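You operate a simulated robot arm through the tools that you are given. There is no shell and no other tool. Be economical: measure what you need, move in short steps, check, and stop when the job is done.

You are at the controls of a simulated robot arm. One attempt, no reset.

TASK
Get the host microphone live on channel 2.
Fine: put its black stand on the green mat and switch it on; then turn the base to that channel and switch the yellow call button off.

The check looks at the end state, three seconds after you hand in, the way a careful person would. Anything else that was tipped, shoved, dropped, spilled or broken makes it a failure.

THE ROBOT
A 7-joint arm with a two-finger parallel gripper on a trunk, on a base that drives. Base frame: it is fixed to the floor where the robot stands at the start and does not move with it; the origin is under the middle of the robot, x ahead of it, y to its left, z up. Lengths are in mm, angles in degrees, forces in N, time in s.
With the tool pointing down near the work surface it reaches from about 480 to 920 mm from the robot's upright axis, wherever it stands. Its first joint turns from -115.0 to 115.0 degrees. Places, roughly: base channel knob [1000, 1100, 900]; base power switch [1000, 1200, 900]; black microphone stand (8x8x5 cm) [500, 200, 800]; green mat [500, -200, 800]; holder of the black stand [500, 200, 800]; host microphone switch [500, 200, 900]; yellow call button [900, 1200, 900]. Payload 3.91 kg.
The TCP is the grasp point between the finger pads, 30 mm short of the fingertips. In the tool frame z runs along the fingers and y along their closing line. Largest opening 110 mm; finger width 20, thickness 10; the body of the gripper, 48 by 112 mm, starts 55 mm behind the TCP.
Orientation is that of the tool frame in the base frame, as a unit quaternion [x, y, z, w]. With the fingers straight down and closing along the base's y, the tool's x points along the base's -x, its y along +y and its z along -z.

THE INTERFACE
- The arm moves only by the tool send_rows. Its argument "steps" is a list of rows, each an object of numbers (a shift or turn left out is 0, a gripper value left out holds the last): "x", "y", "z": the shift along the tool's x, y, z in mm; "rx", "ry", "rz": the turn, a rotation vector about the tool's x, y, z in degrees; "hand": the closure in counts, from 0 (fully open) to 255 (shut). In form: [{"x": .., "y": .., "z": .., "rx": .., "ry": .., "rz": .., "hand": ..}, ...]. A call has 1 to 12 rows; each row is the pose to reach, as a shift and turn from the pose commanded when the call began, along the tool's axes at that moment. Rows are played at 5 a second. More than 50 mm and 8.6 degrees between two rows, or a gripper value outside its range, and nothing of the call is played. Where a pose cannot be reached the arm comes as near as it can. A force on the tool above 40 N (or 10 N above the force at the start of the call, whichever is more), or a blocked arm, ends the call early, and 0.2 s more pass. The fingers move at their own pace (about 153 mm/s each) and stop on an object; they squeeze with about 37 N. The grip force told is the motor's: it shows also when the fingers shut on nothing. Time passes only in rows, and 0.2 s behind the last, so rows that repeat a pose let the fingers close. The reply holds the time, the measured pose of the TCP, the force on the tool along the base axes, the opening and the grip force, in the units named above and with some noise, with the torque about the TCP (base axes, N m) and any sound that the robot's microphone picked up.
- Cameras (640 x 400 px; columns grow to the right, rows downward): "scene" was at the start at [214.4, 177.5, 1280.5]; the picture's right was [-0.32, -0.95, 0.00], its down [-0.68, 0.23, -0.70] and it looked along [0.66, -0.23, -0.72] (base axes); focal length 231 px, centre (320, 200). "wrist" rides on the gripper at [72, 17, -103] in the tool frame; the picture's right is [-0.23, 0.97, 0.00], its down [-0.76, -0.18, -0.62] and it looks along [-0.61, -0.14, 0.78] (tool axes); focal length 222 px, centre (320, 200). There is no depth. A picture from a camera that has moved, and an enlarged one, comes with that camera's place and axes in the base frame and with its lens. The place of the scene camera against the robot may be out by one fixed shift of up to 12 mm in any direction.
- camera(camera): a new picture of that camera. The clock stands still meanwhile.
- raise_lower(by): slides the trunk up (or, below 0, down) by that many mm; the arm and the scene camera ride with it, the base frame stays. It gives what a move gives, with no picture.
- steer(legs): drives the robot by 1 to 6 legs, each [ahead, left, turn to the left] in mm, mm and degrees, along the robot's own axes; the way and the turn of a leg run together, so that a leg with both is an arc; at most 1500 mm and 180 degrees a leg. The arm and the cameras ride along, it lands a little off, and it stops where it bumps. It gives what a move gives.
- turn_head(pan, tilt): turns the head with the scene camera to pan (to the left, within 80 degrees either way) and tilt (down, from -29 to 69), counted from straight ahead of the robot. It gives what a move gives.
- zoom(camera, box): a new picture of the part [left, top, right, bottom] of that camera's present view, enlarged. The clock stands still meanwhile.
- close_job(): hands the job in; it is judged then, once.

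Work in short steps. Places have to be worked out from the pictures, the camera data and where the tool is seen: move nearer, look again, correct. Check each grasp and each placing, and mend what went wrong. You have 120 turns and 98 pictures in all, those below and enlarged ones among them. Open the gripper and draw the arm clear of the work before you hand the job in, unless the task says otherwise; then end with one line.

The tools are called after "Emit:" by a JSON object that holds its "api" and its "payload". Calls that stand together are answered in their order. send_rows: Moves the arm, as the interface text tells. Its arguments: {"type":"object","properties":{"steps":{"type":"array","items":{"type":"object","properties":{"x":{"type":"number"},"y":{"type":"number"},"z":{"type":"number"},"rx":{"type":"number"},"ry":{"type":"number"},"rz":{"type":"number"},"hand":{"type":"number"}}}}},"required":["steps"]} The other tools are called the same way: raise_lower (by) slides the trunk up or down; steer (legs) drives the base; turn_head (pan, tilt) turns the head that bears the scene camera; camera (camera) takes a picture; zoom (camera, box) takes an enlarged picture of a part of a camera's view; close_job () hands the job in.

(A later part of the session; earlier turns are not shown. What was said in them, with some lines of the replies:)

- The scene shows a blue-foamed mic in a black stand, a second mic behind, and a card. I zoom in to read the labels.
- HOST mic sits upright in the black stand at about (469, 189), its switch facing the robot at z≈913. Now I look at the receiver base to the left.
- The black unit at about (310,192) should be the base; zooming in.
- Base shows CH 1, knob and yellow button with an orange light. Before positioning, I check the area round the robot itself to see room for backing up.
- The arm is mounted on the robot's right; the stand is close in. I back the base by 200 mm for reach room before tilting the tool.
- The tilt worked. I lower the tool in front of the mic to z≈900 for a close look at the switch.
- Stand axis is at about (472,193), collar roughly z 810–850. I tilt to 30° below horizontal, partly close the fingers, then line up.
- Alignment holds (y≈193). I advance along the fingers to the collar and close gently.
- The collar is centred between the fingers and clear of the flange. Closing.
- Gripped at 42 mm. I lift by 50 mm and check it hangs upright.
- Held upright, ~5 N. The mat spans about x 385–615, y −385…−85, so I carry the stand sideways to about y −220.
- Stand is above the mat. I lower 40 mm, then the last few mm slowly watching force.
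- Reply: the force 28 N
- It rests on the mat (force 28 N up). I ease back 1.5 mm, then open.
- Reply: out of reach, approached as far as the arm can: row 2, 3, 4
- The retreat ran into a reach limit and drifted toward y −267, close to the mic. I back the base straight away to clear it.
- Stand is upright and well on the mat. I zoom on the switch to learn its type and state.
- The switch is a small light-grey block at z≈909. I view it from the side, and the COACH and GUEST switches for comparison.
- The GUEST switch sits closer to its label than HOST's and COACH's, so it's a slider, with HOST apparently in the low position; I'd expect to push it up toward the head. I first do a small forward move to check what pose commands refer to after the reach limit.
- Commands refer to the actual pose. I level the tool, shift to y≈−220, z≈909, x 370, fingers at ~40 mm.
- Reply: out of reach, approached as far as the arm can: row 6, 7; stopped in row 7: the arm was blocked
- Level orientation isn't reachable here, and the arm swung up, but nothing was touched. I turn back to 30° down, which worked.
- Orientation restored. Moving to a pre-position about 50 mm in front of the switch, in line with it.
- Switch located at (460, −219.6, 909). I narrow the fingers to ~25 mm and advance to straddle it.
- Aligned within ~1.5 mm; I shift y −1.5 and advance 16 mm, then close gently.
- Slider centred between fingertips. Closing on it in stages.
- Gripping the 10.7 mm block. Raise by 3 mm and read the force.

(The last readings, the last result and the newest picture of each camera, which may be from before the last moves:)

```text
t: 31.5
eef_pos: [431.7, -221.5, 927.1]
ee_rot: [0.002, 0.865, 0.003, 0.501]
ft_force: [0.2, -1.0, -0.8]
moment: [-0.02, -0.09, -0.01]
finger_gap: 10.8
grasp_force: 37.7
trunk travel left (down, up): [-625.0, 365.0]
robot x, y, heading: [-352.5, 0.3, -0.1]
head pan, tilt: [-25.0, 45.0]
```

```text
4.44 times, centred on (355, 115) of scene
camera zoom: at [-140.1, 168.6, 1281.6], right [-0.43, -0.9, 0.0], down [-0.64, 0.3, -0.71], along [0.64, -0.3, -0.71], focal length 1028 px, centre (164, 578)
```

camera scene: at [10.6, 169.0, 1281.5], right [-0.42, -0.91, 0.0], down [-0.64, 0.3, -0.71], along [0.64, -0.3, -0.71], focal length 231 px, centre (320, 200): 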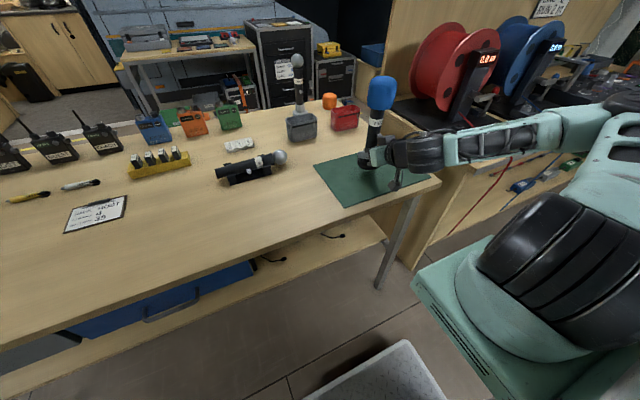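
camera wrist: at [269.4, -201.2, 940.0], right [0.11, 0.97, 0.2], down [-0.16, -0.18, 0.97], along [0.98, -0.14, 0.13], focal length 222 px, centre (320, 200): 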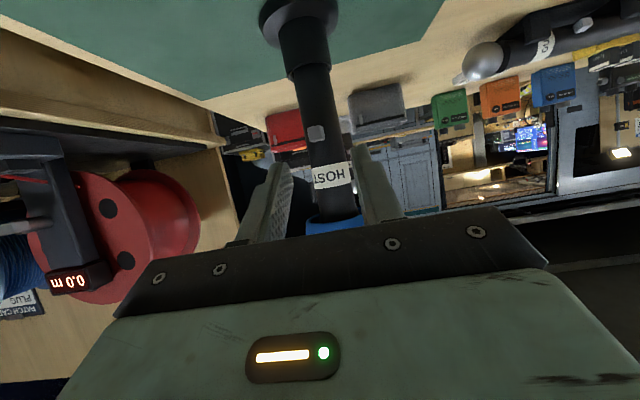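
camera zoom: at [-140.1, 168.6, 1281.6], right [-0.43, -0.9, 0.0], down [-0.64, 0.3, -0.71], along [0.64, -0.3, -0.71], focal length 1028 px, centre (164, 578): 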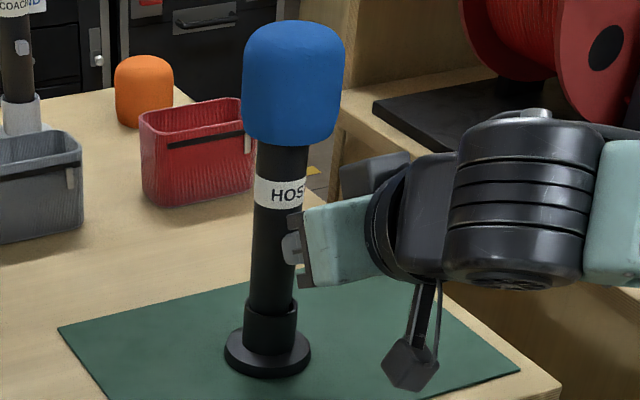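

The mic stays still while the slider moves with little force. Another 3 mm.

Emit:
{"api": "send_rows", "payload": {"steps": [{"x": -1.3, "z": -0.75}, {"x": -2.6, "z": -1.5}]}}

Emit:
{"api": "send_rows", "payload": {"steps": [{"x": -1.3, "z": -0.75}, {"x": -2.6, "z": -1.5}]}}

Emit:
{"api": "zoom", "payload": {"camera": "scene", "box": [310, 70, 400, 160]}}

```text
t: 32.1
eef_pos: [433.1, -221.1, 928.7]
ee_rot: [0.002, 0.865, 0.003, 0.501]
ft_force: [0.6, 0.5, 0.9]
moment: [-0.05, -0.11, 0.03]
finger_gap: 10.4
grasp_force: 36.6
trunk travel left (down, up): [-625.0, 365.0]
robot x, y, heading: [-353.7, -0.1, -0.0]
head pan, tilt: [-25.0, 45.0]
heard: click
```

```text
t: 32.7
eef_pos: [432.1, -220.5, 932.3]
ee_rot: [0.003, 0.865, 0.003, 0.501]
ft_force: [-0.3, -0.4, 1.2]
moment: [-0.07, -0.03, 0.04]
finger_gap: 10.3
grasp_force: 36.5
trunk travel left (down, up): [-625.0, 365.0]
robot x, y, heading: [-349.7, -1.9, -0.0]
head pan, tilt: [-25.0, 45.0]
```

```text
4.44 times, centred on (355, 115) of scene
camera zoom: at [-140.2, 168.6, 1281.6], right [-0.43, -0.9, 0.0], down [-0.64, 0.3, -0.71], along [0.64, -0.3, -0.71], focal length 1028 px, centre (164, 578)
```

zoom: 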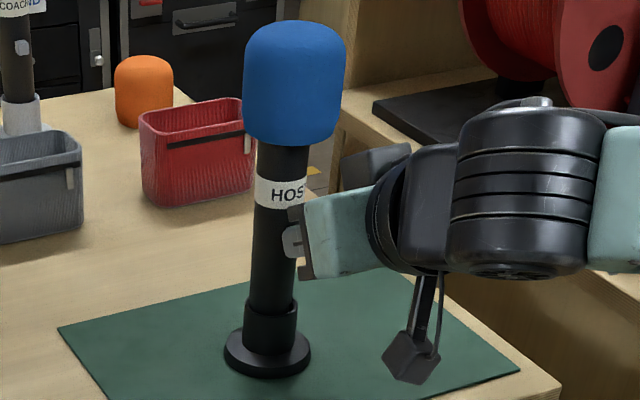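

A click was heard. I release the slider, and retreat a little while looking.

Emit:
{"api": "send_rows", "payload": {"steps": [{"hand": 195}, {"hand": 195}, {"z": -15, "hand": 195}, {"z": -30, "hand": 195}]}}

Emit:
{"api": "zoom", "payload": {"camera": "wrist", "box": [220, 60, 420, 240]}}

```text
t: 33.7
eef_pos: [408.2, -221.2, 948.2]
ee_rot: [0.002, 0.866, 0.004, 0.501]
ft_force: [0.4, 0.1, -0.5]
moment: [0.02, -0.01, 0.0]
finger_gap: 25.9
grasp_force: 0.1
trunk travel left (down, up): [-625.0, 365.0]
robot x, y, heading: [-354.0, -2.7, -0.2]
head pan, tilt: [-25.0, 45.0]
```

```text
2.22 times, centred on (320, 150) of wrist
camera zoom: at [280.3, -204.0, 936.8], right [0.11, 0.97, 0.2], down [-0.16, -0.18, 0.97], along [0.98, -0.14, 0.13], focal length 494 px, centre (320, 311)
```

zoom: 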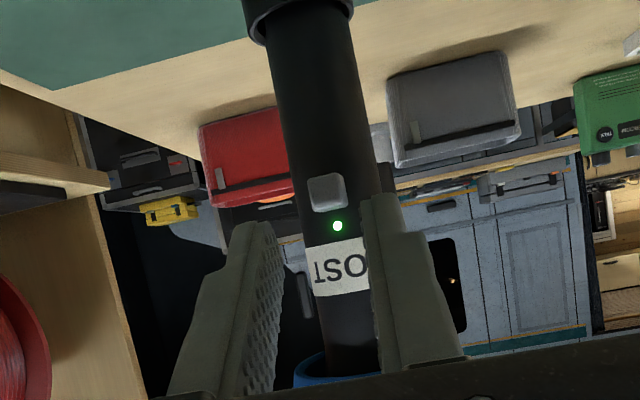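

A green LED lit above the slider: the host mic is on. I back away straight, then raise the arm.

Emit:
{"api": "steer", "payload": {"legs": [[-150, 0, 0]]}}

Emit:
{"api": "send_rows", "payload": {"steps": [{"x": -40, "z": -20}, {"x": -80, "z": -40}, {"x": -120, "z": -60}, {"x": -160, "z": -80}]}}

Emit:
{"api": "camera", "payload": {"camera": "scene"}}

Emit:
{"api": "turn_head", "payload": {"pan": 75, "tilt": 25}}

Emit:
{"api": "camera", "payload": {"camera": "scene"}}

```text
t: 35.1
eef_pos: [256.6, -220.5, 945.8]
ee_rot: [0.002, 0.865, 0.004, 0.502]
ft_force: [0.3, 0.3, -0.3]
moment: [0.01, 0.02, 0.01]
finger_gap: 26.0
grasp_force: 0.0
trunk travel left (down, up): [-625.0, 365.0]
robot x, y, heading: [-500.8, 0.2, -0.2]
head pan, tilt: [-25.0, 45.0]
```

```text
t: 36.1
eef_pos: [267.7, -221.9, 1125.6]
ee_rot: [0.002, 0.866, 0.003, 0.501]
ft_force: [0.2, -0.5, 0.4]
moment: [-0.02, -0.03, 0.04]
finger_gap: 25.8
grasp_force: 0.0
trunk travel left (down, up): [-625.0, 365.0]
robot x, y, heading: [-500.2, -0.4, -0.1]
head pan, tilt: [-25.0, 45.0]
```

```text
54 pictures are left
camera scene: at [-288.8, 168.8, 1281.4], right [-0.43, -0.9, 0.0], down [-0.64, 0.3, -0.71], along [0.64, -0.3, -0.71], focal length 231 px, centre (320, 200)
```

scene: 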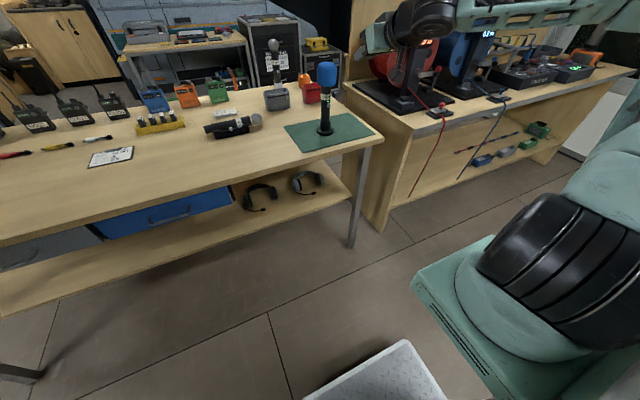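

```text
t: 37.9
eef_pos: [268.6, -222.7, 1125.4]
ee_rot: [0.002, 0.865, 0.003, 0.501]
ft_force: [-0.8, 0.4, 0.6]
moment: [0.0, -0.01, -0.01]
finger_gap: 26.0
grasp_force: 0.0
trunk travel left (down, up): [-625.0, 365.0]
robot x, y, heading: [-503.6, -3.1, -0.2]
head pan, tilt: [75.0, 25.0]
```

```text
53 pictures are left
camera scene: at [-338.5, 292.7, 1312.2], right [0.96, -0.26, 0.0], down [-0.11, -0.41, -0.91], along [0.24, 0.87, -0.42], focal length 231 px, centre (320, 200)
```

scene: 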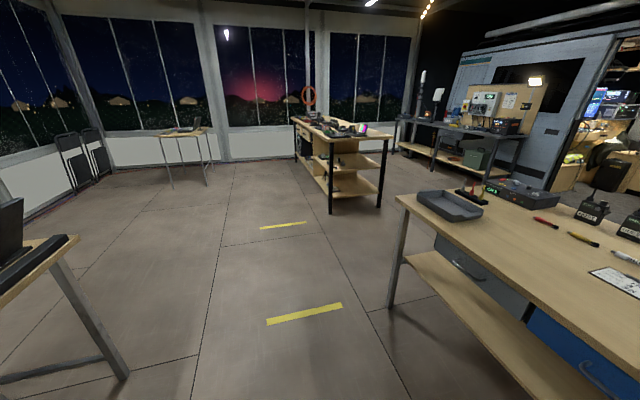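

Route left is clear: next table x<−1100, far bench y>2600; the work table's left end is at y≈1285. I turn the tool downward and draw the arm in before driving.

Emit:
{"api": "send_rows", "payload": {"steps": [{"ry": 7.5}, {"ry": 15}, {"ry": 22.5}, {"ry": 30}, {"ry": 37.5}, {"ry": 45}, {"ry": 52.5}, {"ry": 60}]}}

Emit:
{"api": "send_rows", "payload": {"steps": [{"x": 24, "y": 31}, {"x": 48, "y": 63}, {"x": 72, "y": 95}, {"x": 96, "y": 127}, {"x": 120, "y": 159}, {"x": 144, "y": 190}, {"x": 168, "y": 222}]}}

Emit:
{"api": "steer", "payload": {"legs": [[100, 950, 0], [0, 950, 0]]}}

```text
t: 39.6
eef_pos: [268.2, -222.7, 1124.5]
ee_rot: [0.001, 1.0, 0.003, 0.0]
ft_force: [0.0, 0.9, 0.9]
moment: [-0.02, -0.01, 0.01]
finger_gap: 26.0
grasp_force: 0.1
trunk travel left (down, up): [-625.0, 365.0]
robot x, y, heading: [-501.3, 4.4, -0.7]
head pan, tilt: [75.0, 25.0]
```

```text
t: 41.2
eef_pos: [99.4, -0.4, 1126.2]
ee_rot: [0.001, 1.0, 0.005, 0.0]
ft_force: [-0.1, -0.3, 0.0]
moment: [0.03, 0.0, -0.03]
finger_gap: 25.9
grasp_force: 0.1
trunk travel left (down, up): [-625.0, 365.0]
robot x, y, heading: [-503.1, 4.3, -0.2]
head pan, tilt: [75.0, 25.0]
```

```text
t: 50.8
eef_pos: [211.7, 1904.7, 1125.8]
ee_rot: [-0.003, 1.0, 0.004, 0.0]
ft_force: [0.7, 0.5, -0.3]
moment: [0.03, -0.01, 0.0]
finger_gap: 25.9
grasp_force: 0.0
trunk travel left (down, up): [-625.0, 365.0]
robot x, y, heading: [-389.9, 1901.3, -0.1]
head pan, tilt: [75.0, 25.0]
```

At (−390, 1901). I look ahead before driving forward.

Emit:
{"api": "turn_head", "payload": {"pan": 0, "tilt": 35}}

Emit:
{"api": "camera", "payload": {"camera": "scene"}}

```text
t: 52.3
eef_pos: [211.0, 1904.4, 1126.6]
ee_rot: [-0.002, 1.0, 0.004, 0.001]
ft_force: [-1.0, 0.2, -0.1]
moment: [0.04, -0.02, -0.02]
finger_gap: 25.7
grasp_force: 0.1
trunk travel left (down, up): [-625.0, 365.0]
robot x, y, heading: [-387.6, 1900.9, 0.2]
head pan, tilt: [0.0, 35.0]
```

```text
52 pictures are left
camera scene: at [-162.9, 2106.4, 1296.4], right [0.0, -1.0, 0.0], down [-0.57, 0.0, -0.82], along [0.82, 0.0, -0.57], focal length 231 px, centre (320, 200)
```

scene: 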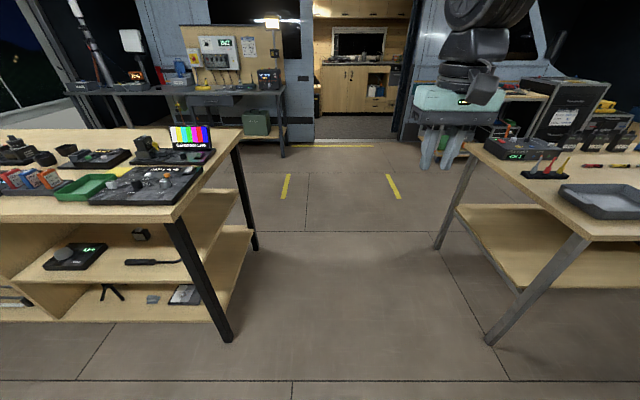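

Aisle between tables is y 1285–2560. I turn right 90° here in the open, then slide left into the aisle.

Emit:
{"api": "steer", "payload": {"legs": [[0, 0, -90], [0, 1340, 0]]}}

Emit:
{"api": "turn_head", "payload": {"pan": -10, "tilt": 50}}

Emit:
{"api": "camera", "payload": {"camera": "scene"}}

```text
t: 62.8
eef_pos: [955.3, 1312.2, 1126.1]
ee_rot: [0.704, 0.71, 0.002, 0.002]
ft_force: [-0.8, 0.2, -0.8]
moment: [-0.02, -0.01, 0.01]
finger_gap: 25.5
grasp_force: 0.1
trunk travel left (down, up): [-625.0, 365.0]
robot x, y, heading: [949.9, 1912.4, -89.6]
head pan, tilt: [0.0, 35.0]
```

```text
t: 63.5
eef_pos: [953.7, 1313.3, 1126.1]
ee_rot: [0.704, 0.71, 0.002, 0.003]
ft_force: [0.4, 0.1, 0.2]
moment: [0.0, -0.01, 0.03]
finger_gap: 25.9
grasp_force: 0.1
trunk travel left (down, up): [-625.0, 365.0]
robot x, y, heading: [948.7, 1914.4, -89.6]
head pan, tilt: [-10.0, 50.0]
```

```text
51 pictures are left
camera scene: at [1138.2, 1695.3, 1274.7], right [-0.99, 0.17, 0.0], down [0.13, 0.75, -0.64], along [-0.11, -0.63, -0.77], focal length 231 px, centre (320, 200)
```

scene: 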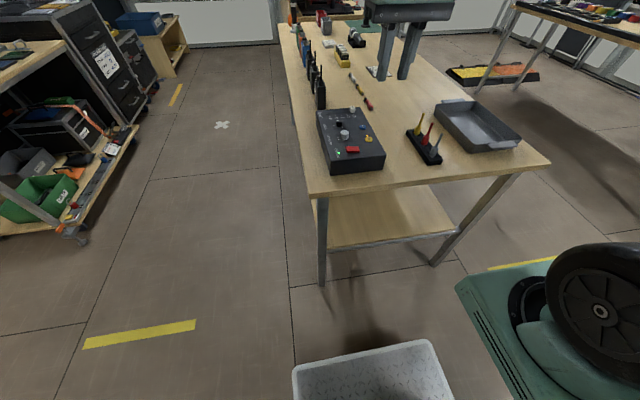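

Great stance: the base unit is right ahead. I zoom on its top.

Emit:
{"api": "zoom", "payload": {"camera": "scene", "box": [305, 95, 400, 180]}}

```text
4.71 times, centred on (352, 138) of scene
camera zoom: at [1138.2, 1695.3, 1274.7], right [-0.99, 0.17, 0.0], down [0.13, 0.75, -0.64], along [-0.11, -0.63, -0.77], focal length 1088 px, centre (167, 494)
```

zoom: 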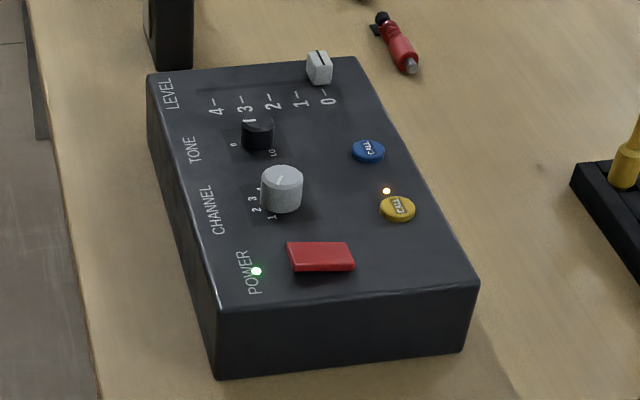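

Base top is clear: channel knob (967,1134) at mark 1, yellow CALL (~899,1160) with its orange light on. I move the wrist camera closer for precise locating.

Emit:
{"api": "send_rows", "payload": {"steps": [{"x": -18, "z": 32}, {"x": -36, "z": 63}, {"x": -55, "z": 95}, {"x": -73, "z": 126}, {"x": -73, "z": 126}]}}

Emit:
{"api": "camera", "payload": {"camera": "wrist"}}

```text
t: 64.8
eef_pos: [955.8, 1239.6, 1000.4]
ee_rot: [0.703, 0.711, 0.002, 0.003]
ft_force: [-0.3, 1.2, -0.4]
moment: [-0.02, 0.01, -0.02]
finger_gap: 25.8
grasp_force: 0.0
trunk travel left (down, up): [-625.0, 365.0]
robot x, y, heading: [946.9, 1914.2, -89.7]
head pan, tilt: [-10.0, 50.0]
```

```text
49 pictures are left
camera wrist: at [971.6, 1313.0, 1104.9], right [0.98, -0.22, 0.01], down [-0.18, -0.76, 0.62], along [-0.13, -0.61, -0.78], focal length 222 px, centre (320, 200)
```

wrist: 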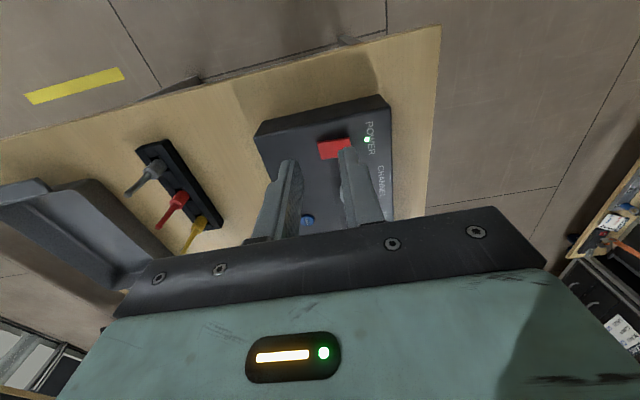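

The camera sees best the spot just before the fingertips, so I move above the knob, and open the fingers.

Emit:
{"api": "send_rows", "payload": {"steps": [{"x": -35, "hand": 0}, {"x": -70, "hand": 0}, {"x": -106, "hand": 0}, {"x": -106, "hand": 0}]}}

Emit:
{"api": "camera", "payload": {"camera": "wrist"}}

Emit:
{"api": "zoom", "payload": {"camera": "wrist", "box": [220, 60, 400, 180]}}

```text
t: 65.8
eef_pos: [956.8, 1133.0, 999.2]
ee_rot: [0.703, 0.711, 0.002, 0.003]
ft_force: [1.2, 0.8, 0.3]
moment: [0.0, 0.01, 0.01]
finger_gap: 110.0
grasp_force: 0.1
trunk travel left (down, up): [-625.0, 365.0]
robot x, y, heading: [950.1, 1911.4, -89.8]
head pan, tilt: [-10.0, 50.0]
```

```text
48 pictures are left
camera wrist: at [971.7, 1207.1, 1104.5], right [0.98, -0.22, 0.01], down [-0.17, -0.76, 0.62], along [-0.13, -0.61, -0.78], focal length 222 px, centre (320, 200)
```

wrist: 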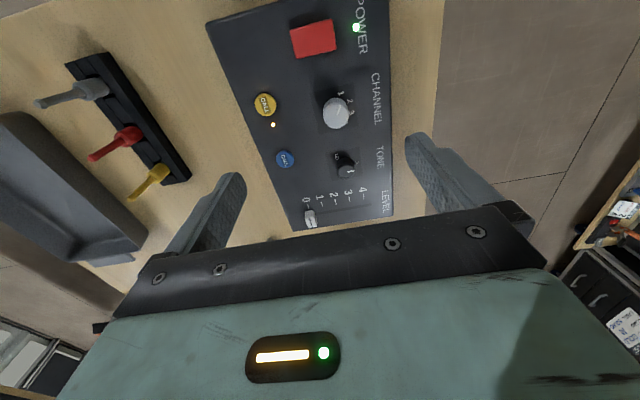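

```text
3.33 times, centred on (310, 120) of wrist
camera zoom: at [971.7, 1207.1, 1104.5], right [0.98, -0.22, 0.01], down [-0.17, -0.76, 0.62], along [-0.13, -0.61, -0.78], focal length 740 px, centre (353, 467)
```

zoom: 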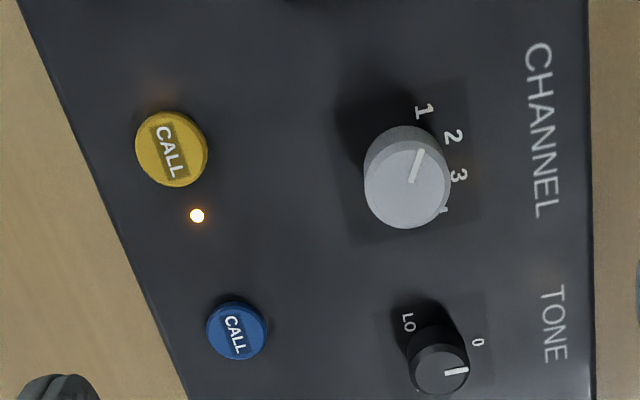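

Panel geometry: knob at (973,1132), marks 40° apart, pointer at 1; yellow button at (904,1155). Going to 2 is 40° clockwise from above (+rz). I centre above it, set the fingers to ~45 mm and test the wrist turn in free air.

Emit:
{"api": "send_rows", "payload": {"steps": [{"y": 16.5, "hand": 150}, {"y": 16.5, "rz": 8}, {"y": 16.5, "rz": 16}, {"y": 16.5, "rz": 24}, {"y": 16.5, "rz": 32}, {"y": 16.5, "rz": 40}, {"y": 16.5, "rz": 46}]}}

```text
t: 67.3
eef_pos: [974.8, 1134.3, 1001.6]
ee_rot: [0.926, 0.378, 0.003, 0.002]
ft_force: [-1.0, -0.6, 0.3]
moment: [0.02, 0.02, 0.07]
finger_gap: 45.1
grasp_force: 0.1
trunk travel left (down, up): [-625.0, 365.0]
robot x, y, heading: [950.1, 1914.3, -89.7]
head pan, tilt: [-10.0, 50.0]
```

The turn is reachable. Turning back and lowering to z≈935 for a check.

Emit:
{"api": "send_rows", "payload": {"steps": [{"rz": -8}, {"rz": -16}, {"rz": -24}, {"rz": -32}, {"rz": -40}, {"rz": -46}, {"rz": -46, "z": 25}, {"rz": -46, "z": 50}, {"rz": -46, "z": 66}, {"rz": -46, "z": 66}]}}

Emit:
{"api": "zoom", "payload": {"camera": "wrist", "box": [220, 60, 420, 220]}}

Emit:
{"api": "zoom", "payload": {"camera": "scene", "box": [295, 80, 400, 180]}}

```text
t: 69.5
eef_pos: [975.5, 1134.0, 932.9]
ee_rot: [0.704, 0.71, 0.002, 0.003]
ft_force: [-1.8, 0.5, 0.9]
moment: [-0.02, 0.01, -0.01]
finger_gap: 45.7
grasp_force: 0.0
trunk travel left (down, up): [-625.0, 365.0]
robot x, y, heading: [953.2, 1914.3, -89.5]
head pan, tilt: [-10.0, 50.0]
```

```text
2.50 times, centred on (320, 140) of wrist
camera zoom: at [990.0, 1206.6, 1039.0], right [0.98, -0.22, 0.01], down [-0.17, -0.76, 0.62], along [-0.13, -0.61, -0.78], focal length 555 px, centre (320, 350)
```

zoom: 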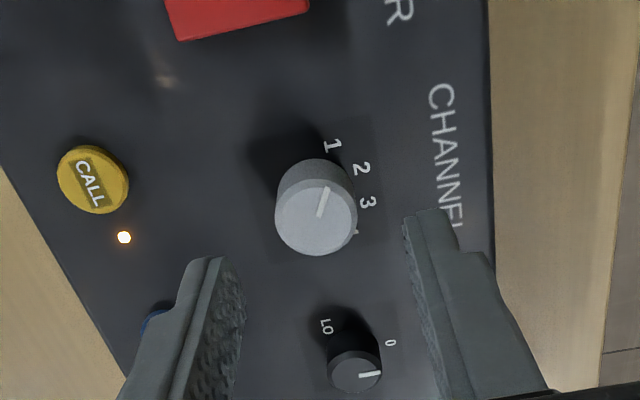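

```text
4.00 times, centred on (348, 130) of scene
camera zoom: at [1138.2, 1695.4, 1274.7], right [-0.99, 0.17, 0.0], down [0.13, 0.76, -0.64], along [-0.11, -0.63, -0.77], focal length 925 px, centre (210, 480)
```

zoom: 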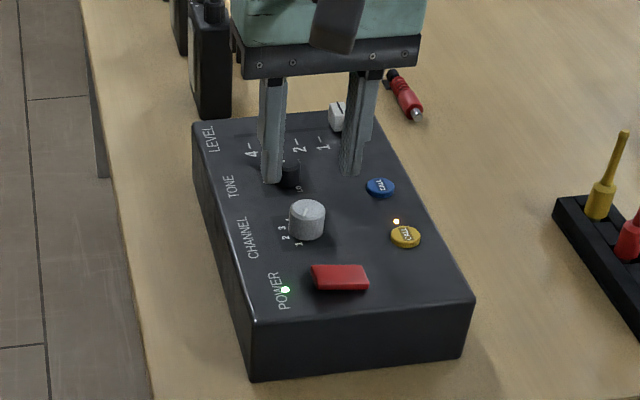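

Centred on the knob (973.8,1134.5). I descend until the tips sit ~z 872 and close.

Emit:
{"api": "send_rows", "payload": {"steps": [{"y": -1, "z": 12}, {"y": -1, "z": 24}, {"y": -1, "z": 31}]}}

Emit:
{"api": "zoom", "payload": {"camera": "wrist", "box": [220, 60, 420, 220]}}

Emit:
{"api": "zoom", "payload": {"camera": "scene", "box": [315, 105, 365, 145]}}

```text
t: 70.3
eef_pos: [974.4, 1133.6, 904.1]
ee_rot: [0.704, 0.71, 0.002, 0.003]
ft_force: [-0.7, 0.6, -0.2]
moment: [0.02, -0.02, 0.0]
finger_gap: 45.3
grasp_force: 0.0
trunk travel left (down, up): [-625.0, 365.0]
robot x, y, heading: [948.9, 1908.7, -89.4]
head pan, tilt: [-10.0, 50.0]
```

```text
2.50 times, centred on (320, 140) of wrist
camera zoom: at [989.3, 1206.9, 1007.8], right [0.98, -0.22, 0.01], down [-0.18, -0.76, 0.62], along [-0.13, -0.61, -0.78], focal length 555 px, centre (320, 350)
```

zoom: 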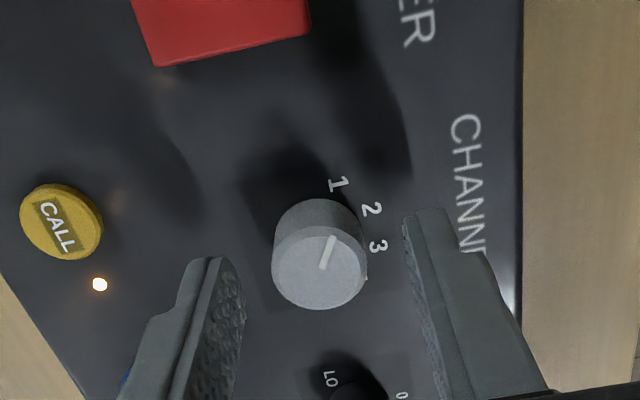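

```text
10.00 times, centred on (340, 125) of scene
camera zoom: at [1138.2, 1695.4, 1274.7], right [-0.99, 0.17, 0.0], down [0.13, 0.76, -0.64], along [-0.11, -0.63, -0.77], focal length 2312 px, centre (120, 950)
```

zoom: 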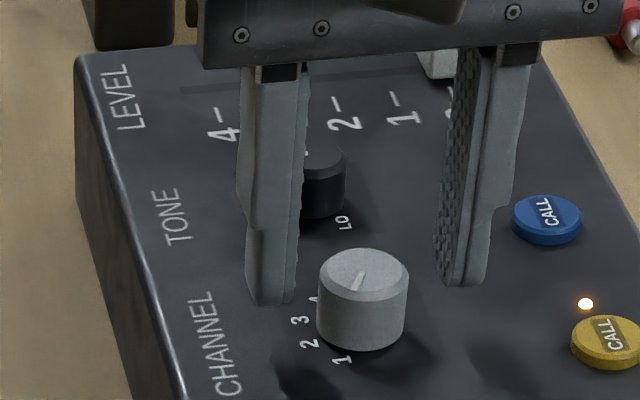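

The tips are about 7 mm below the knob's top; I lower 5 mm more and close.

Emit:
{"api": "send_rows", "payload": {"steps": [{"z": 5}, {"z": 5, "hand": 180}, {"z": 5, "hand": 200}, {"z": 5, "hand": 225}, {"z": 5, "hand": 225}]}}

Emit:
{"api": "zoom", "payload": {"camera": "scene", "box": [315, 105, 365, 145]}}

```text
t: 71.5
eef_pos: [974.4, 1134.1, 898.4]
ee_rot: [0.704, 0.71, 0.003, 0.003]
ft_force: [-3.1, -0.7, -1.7]
moment: [0.08, 0.43, -0.01]
finger_gap: 25.5
grasp_force: 44.9
trunk travel left (down, up): [-625.0, 365.0]
robot x, y, heading: [949.1, 1911.5, -89.9]
head pan, tilt: [-10.0, 50.0]
```

```text
10.00 times, centred on (340, 125) of scene
camera zoom: at [1138.0, 1695.3, 1274.6], right [-0.99, 0.17, 0.0], down [0.13, 0.76, -0.64], along [-0.11, -0.63, -0.77], focal length 2312 px, centre (120, 950)
```

zoom: 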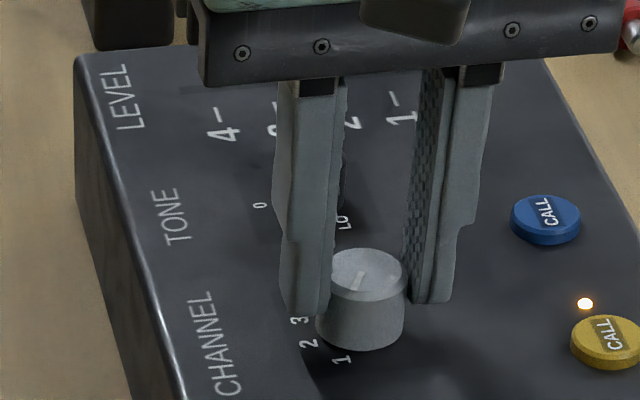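

Knob gripped at 25.5 mm. I turn +40° in steps and listen for detents.

Emit:
{"api": "send_rows", "payload": {"steps": [{"rz": 7}, {"rz": 14}, {"rz": 21}, {"rz": 28}, {"rz": 34}, {"rz": 40}]}}

Emit:
{"api": "zoom", "payload": {"camera": "scene", "box": [315, 105, 365, 145]}}

```text
t: 73.0
eef_pos: [975.1, 1133.9, 897.8]
ee_rot: [0.904, 0.427, 0.004, 0.003]
ft_force: [3.2, -2.8, -5.4]
moment: [-0.86, 0.88, 0.0]
finger_gap: 25.3
grasp_force: 45.1
trunk travel left (down, up): [-625.0, 365.0]
robot x, y, heading: [945.0, 1912.2, -89.8]
head pan, tilt: [-10.0, 50.0]
```

```text
10.00 times, centred on (340, 125) of scene
camera zoom: at [1138.4, 1695.1, 1274.6], right [-0.99, 0.17, 0.0], down [0.13, 0.76, -0.64], along [-0.11, -0.63, -0.77], focal length 2312 px, centre (120, 950)
```

zoom: 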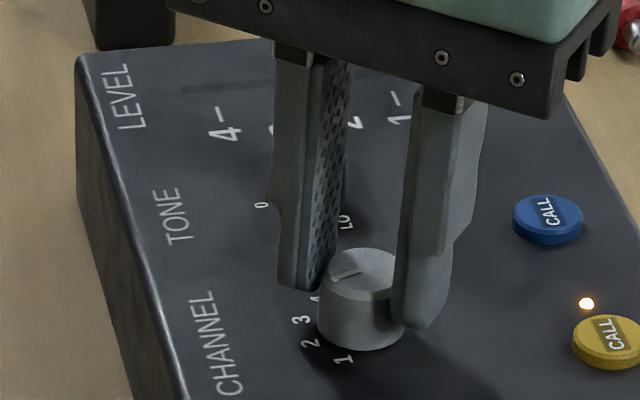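

The pointer has turned. I open, rise, and check the knob and display.

Emit:
{"api": "send_rows", "payload": {"steps": [{"hand": 150}, {"hand": 150}, {"z": -15}, {"z": -40}, {"z": -75}, {"z": -110}]}}

Emit:
{"api": "zoom", "payload": {"camera": "scene", "box": [315, 105, 365, 145]}}

```text
t: 74.3
eef_pos: [973.6, 1134.2, 1009.3]
ee_rot: [0.904, 0.427, 0.003, 0.002]
ft_force: [0.3, 0.4, -0.6]
moment: [0.02, -0.01, -0.01]
finger_gap: 45.2
grasp_force: 0.1
trunk travel left (down, up): [-625.0, 365.0]
robot x, y, heading: [949.7, 1911.1, -89.7]
head pan, tilt: [-10.0, 50.0]
```

```text
10.00 times, centred on (340, 125) of scene
camera zoom: at [1138.2, 1695.1, 1274.6], right [-0.99, 0.17, 0.0], down [0.13, 0.76, -0.64], along [-0.11, -0.63, -0.77], focal length 2312 px, centre (120, 950)
```

zoom: 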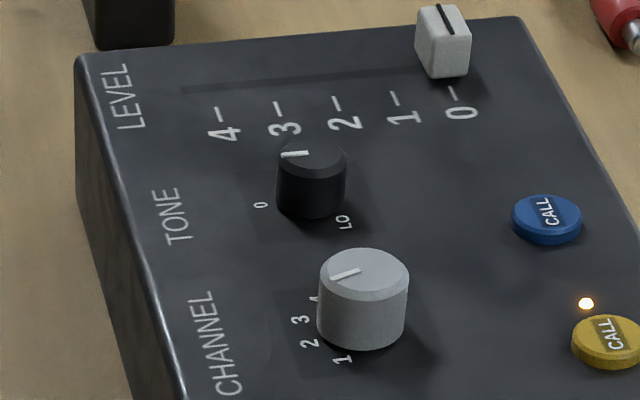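

Pointer now sits at mark 2. Next: rotate back, close the fingers and go above the yellow button at (904,1154.5).

Emit:
{"api": "send_rows", "payload": {"steps": [{"rz": -8, "hand": 255}, {"rz": -16}, {"rz": -24}, {"rz": -32}, {"rz": -40}]}}

Emit:
{"api": "send_rows", "payload": {"steps": [{"x": 10, "y": -35}, {"x": 20.5, "y": -70}, {"x": 20.5, "y": -70, "z": 40}, {"x": 20.5, "y": -70, "z": 70}, {"x": 20.5, "y": -70, "z": 70}]}}

Emit:
{"api": "zoom", "payload": {"camera": "wrist", "box": [220, 60, 420, 220]}}

Emit:
{"api": "zoom", "payload": {"camera": "scene", "box": [325, 105, 385, 155]}}

```text
t: 75.5
eef_pos: [974.1, 1133.5, 1008.9]
ee_rot: [0.702, 0.712, 0.002, 0.003]
ft_force: [0.0, -0.4, -0.4]
moment: [-0.03, 0.0, -0.02]
finger_gap: 0.2
grasp_force: 36.9
trunk travel left (down, up): [-625.0, 365.0]
robot x, y, heading: [949.4, 1910.8, -89.8]
head pan, tilt: [-10.0, 50.0]
```

```text
t: 76.8
eef_pos: [903.4, 1153.9, 938.8]
ee_rot: [0.703, 0.711, 0.001, 0.003]
ft_force: [1.3, 0.2, 0.0]
moment: [-0.01, -0.01, 0.0]
finger_gap: 0.2
grasp_force: 37.1
trunk travel left (down, up): [-625.0, 365.0]
robot x, y, heading: [951.3, 1914.0, -89.7]
head pan, tilt: [-10.0, 50.0]
```

```text
2.50 times, centred on (320, 140) of wrist
camera zoom: at [918.6, 1226.9, 1043.0], right [0.98, -0.22, 0.01], down [-0.18, -0.76, 0.62], along [-0.13, -0.61, -0.78], focal length 555 px, centre (320, 350)
```

zoom: 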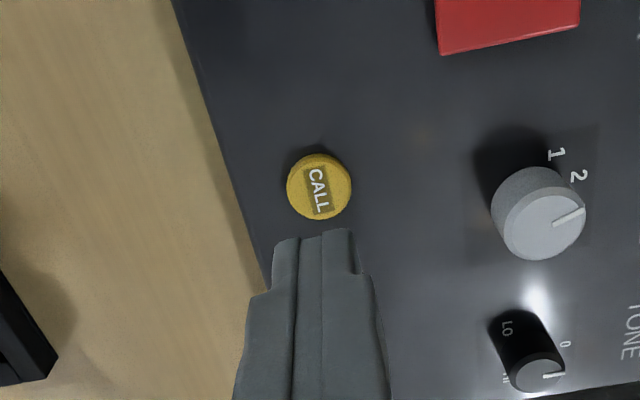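

```text
8.00 times, centred on (355, 130) of scene
camera zoom: at [1138.1, 1695.4, 1274.7], right [-0.99, 0.17, 0.0], down [0.13, 0.76, -0.64], along [-0.11, -0.63, -0.77], focal length 1850 px, centre (40, 760)
```

zoom: 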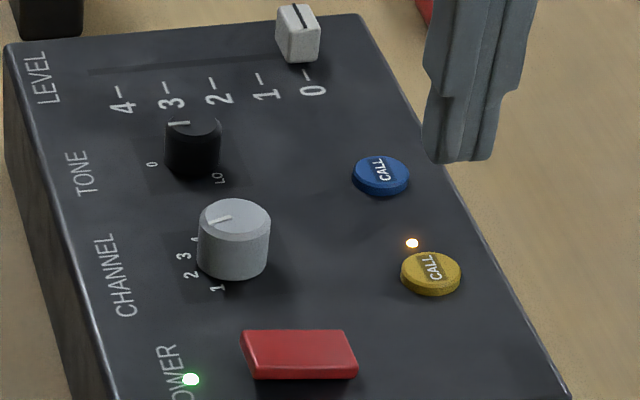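

Fingertips are lined up over the yellow button. Descend to just above, then press in small steps watching force and sound.

Emit:
{"api": "send_rows", "payload": {"steps": [{"x": 1.5, "z": 15}, {"x": 1.5, "z": 30}, {"x": 1.5, "z": 36}]}}

Emit:
{"api": "send_rows", "payload": {"steps": [{"z": 2}, {"z": 4}, {"z": 6}]}}

```text
t: 77.5
eef_pos: [903.9, 1156.4, 901.7]
ee_rot: [0.704, 0.711, 0.002, 0.002]
ft_force: [0.2, 0.4, -0.8]
moment: [-0.03, -0.02, -0.01]
finger_gap: 0.0
grasp_force: 37.2
trunk travel left (down, up): [-625.0, 365.0]
robot x, y, heading: [948.7, 1912.9, -89.6]
head pan, tilt: [-10.0, 50.0]
```

```text
t: 78.3
eef_pos: [904.5, 1155.7, 896.1]
ee_rot: [0.704, 0.71, 0.003, 0.003]
ft_force: [-0.4, 0.5, 0.5]
moment: [0.01, 0.0, -0.01]
finger_gap: 0.0
grasp_force: 37.0
trunk travel left (down, up): [-625.0, 365.0]
robot x, y, heading: [950.7, 1916.9, -89.7]
head pan, tilt: [-10.0, 50.0]
```

No contact yet (tip z≈866). Continue in 1.5 mm steps.

Emit:
{"api": "send_rows", "payload": {"steps": [{"z": 1}, {"z": 2}]}}

Emit:
{"api": "zoom", "payload": {"camera": "scene", "box": [325, 105, 385, 155]}}

```text
t: 79.0
eef_pos: [903.6, 1155.9, 892.8]
ee_rot: [0.704, 0.71, 0.001, 0.003]
ft_force: [-0.7, 0.0, 0.9]
moment: [0.0, -0.01, -0.01]
finger_gap: 0.0
grasp_force: 37.1
trunk travel left (down, up): [-625.0, 365.0]
robot x, y, heading: [950.6, 1914.3, -89.6]
head pan, tilt: [-10.0, 50.0]
```

```text
8.00 times, centred on (355, 130) of scene
camera zoom: at [1138.2, 1695.4, 1274.7], right [-0.99, 0.17, 0.0], down [0.13, 0.76, -0.64], along [-0.11, -0.63, -0.77], focal length 1850 px, centre (40, 760)
```

zoom: 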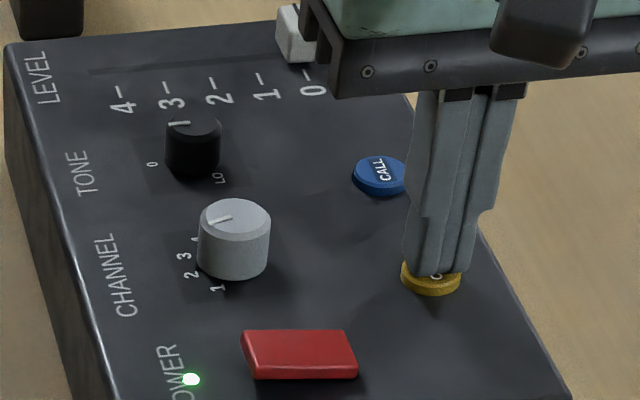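

Very near contact. Another 2 mm.

Emit:
{"api": "send_rows", "payload": {"steps": [{"z": 1}, {"z": 2}]}}

```text
t: 79.5
eef_pos: [903.9, 1155.9, 891.8]
ee_rot: [0.703, 0.711, 0.003, 0.003]
ft_force: [0.0, 0.7, 0.3]
moment: [-0.01, -0.01, 0.01]
finger_gap: 0.0
grasp_force: 37.3
trunk travel left (down, up): [-625.0, 365.0]
robot x, y, heading: [950.0, 1913.1, -89.5]
head pan, tilt: [-10.0, 50.0]
```

Still no force; further 3 mm in 1 mm rows.

Emit:
{"api": "send_rows", "payload": {"steps": [{"z": 1}, {"z": 2}, {"z": 3}]}}

```text
t: 80.3
eef_pos: [904.3, 1155.7, 889.9]
ee_rot: [0.704, 0.71, 0.001, 0.003]
ft_force: [-0.9, 2.1, 5.3]
moment: [0.0, 0.04, -0.01]
finger_gap: 0.0
grasp_force: 37.3
trunk travel left (down, up): [-625.0, 365.0]
robot x, y, heading: [949.7, 1910.7, -89.4]
head pan, tilt: [-10.0, 50.0]
heard: click
```

A click with 5 N: the button toggled. I lift off and look.

Emit:
{"api": "send_rows", "payload": {"steps": [{"z": -8}, {"z": -30}, {"z": -70}, {"z": -110}]}}

Emit:
{"api": "zoom", "payload": {"camera": "scene", "box": [325, 105, 385, 155]}}

```text
t: 81.3
eef_pos: [904.2, 1156.4, 998.9]
ee_rot: [0.704, 0.71, 0.002, 0.002]
ft_force: [-0.1, 0.3, -0.7]
moment: [0.02, 0.0, 0.01]
finger_gap: 0.0
grasp_force: 36.9
trunk travel left (down, up): [-625.0, 365.0]
robot x, y, heading: [948.4, 1912.1, -89.8]
head pan, tilt: [-10.0, 50.0]
```

```text
8.00 times, centred on (355, 130) of scene
camera zoom: at [1138.2, 1695.1, 1274.5], right [-0.99, 0.17, 0.0], down [0.13, 0.76, -0.64], along [-0.11, -0.63, -0.77], focal length 1850 px, centre (40, 760)
```

zoom: 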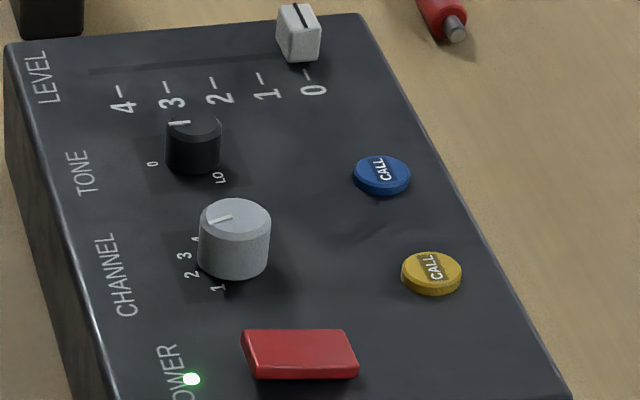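

The orange light is out. I open the hand, raise the arm, drive away to the right and read the front display and check the mic.

Emit:
{"api": "send_rows", "payload": {"steps": [{"x": 20, "z": -40, "hand": 0}, {"x": 60, "z": -80, "hand": 0}, {"x": 100, "z": -120, "hand": 0}, {"x": 140, "z": -130, "hand": 0}]}}

Emit:
{"api": "steer", "payload": {"legs": [[0, -1300, 0]]}}

Emit:
{"api": "turn_head", "payload": {"pan": 45, "tilt": 25}}

Emit:
{"api": "camera", "payload": {"camera": "scene"}}

```text
refused: row 2 steps farther than a row can; nothing moved
```

```text
t: 87.8
eef_pos: [-390.7, 1150.4, 997.3]
ee_rot: [0.705, 0.709, 0.002, 0.003]
ft_force: [0.3, 0.9, 0.9]
moment: [-0.03, -0.01, 0.0]
finger_gap: 0.0
grasp_force: 36.4
trunk travel left (down, up): [-625.0, 365.0]
robot x, y, heading: [-342.7, 1913.7, -89.9]
head pan, tilt: [-10.0, 50.0]
```

```text
t: 89.1
eef_pos: [-390.1, 1151.4, 999.1]
ee_rot: [0.705, 0.709, 0.002, 0.003]
ft_force: [0.0, -0.1, 0.4]
moment: [0.05, 0.0, -0.01]
finger_gap: 0.2
grasp_force: 36.8
trunk travel left (down, up): [-625.0, 365.0]
robot x, y, heading: [-342.4, 1909.6, -90.0]
head pan, tilt: [45.0, 25.0]
```

```text
35 pictures are left
camera scene: at [-75.2, 1700.1, 1312.1], right [-0.71, -0.71, 0.0], down [-0.3, 0.3, -0.91], along [0.64, -0.64, -0.42], focal length 231 px, centre (320, 200)
```

scene: 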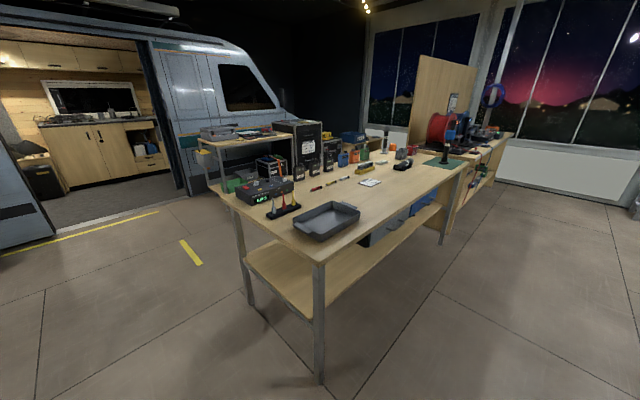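

The lift was refused (row too far), so the hand crossed at tip z≈969, still well above the pens and tray, with no force felt. I zoom to check those items, the display and the mic.

Emit:
{"api": "zoom", "payload": {"camera": "scene", "box": [225, 165, 375, 250]}}

Emit:
{"api": "zoom", "payload": {"camera": "scene", "box": [235, 172, 295, 212]}}

Emit:
{"api": "zoom", "payload": {"camera": "scene", "box": [350, 130, 480, 195]}}

```text
4.27 times, centred on (300, 208) of scene
camera zoom: at [-75.2, 1700.1, 1312.1], right [-0.71, -0.71, 0.0], down [-0.3, 0.3, -0.91], along [0.64, -0.64, -0.42], focal length 986 px, centre (405, 168)
```

zoom: 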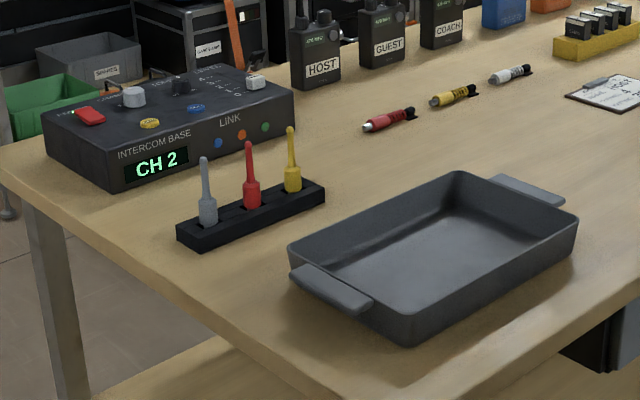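

```text
10.00 times, centred on (265, 192) of scene
camera zoom: at [-75.2, 1700.1, 1312.1], right [-0.71, -0.71, 0.0], down [-0.3, 0.3, -0.91], along [0.64, -0.64, -0.42], focal length 2312 px, centre (870, 280)
```

zoom: 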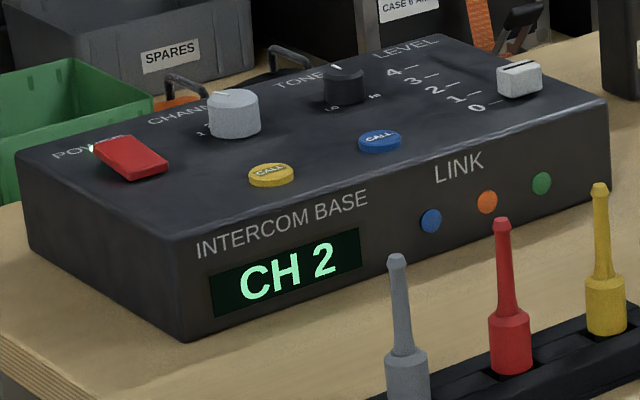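

```text
4.92 times, centred on (415, 162) of scene
camera zoom: at [-75.2, 1700.1, 1312.1], right [-0.71, -0.71, 0.0], down [-0.3, 0.3, -0.91], along [0.64, -0.64, -0.42], focal length 1138 px, centre (-148, 385)
```

zoom: 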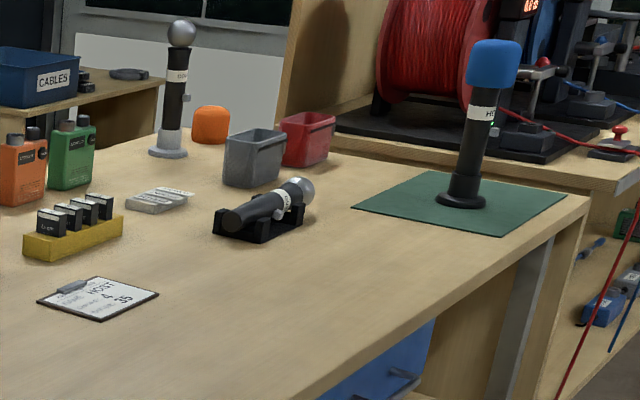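

Display reads CH 2, call light is out, mic upright on the mat with green LED, nothing else disturbed. I open the gripper, well clear of the table.

Emit:
{"api": "send_rows", "payload": {"steps": [{"hand": 0}, {"hand": 0}, {"hand": 0}]}}

Emit:
{"api": "close_job", "payload": {}}

```text
t: 89.9
eef_pos: [-390.9, 1149.7, 998.6]
ee_rot: [0.705, 0.709, 0.002, 0.003]
ft_force: [-0.2, 0.2, -0.6]
moment: [-0.02, -0.02, 0.01]
finger_gap: 109.8
grasp_force: 0.0
trunk travel left (down, up): [-625.0, 365.0]
robot x, y, heading: [-339.3, 1906.9, -90.1]
head pan, tilt: [45.0, 25.0]
```

```text
The job is handed in.
```

The host microphone stands upright on the green mat and is switched on (green light lit), the base reads CH 2, the yellow call button's light is out, and nothing else looked disturbed in the last pictures.
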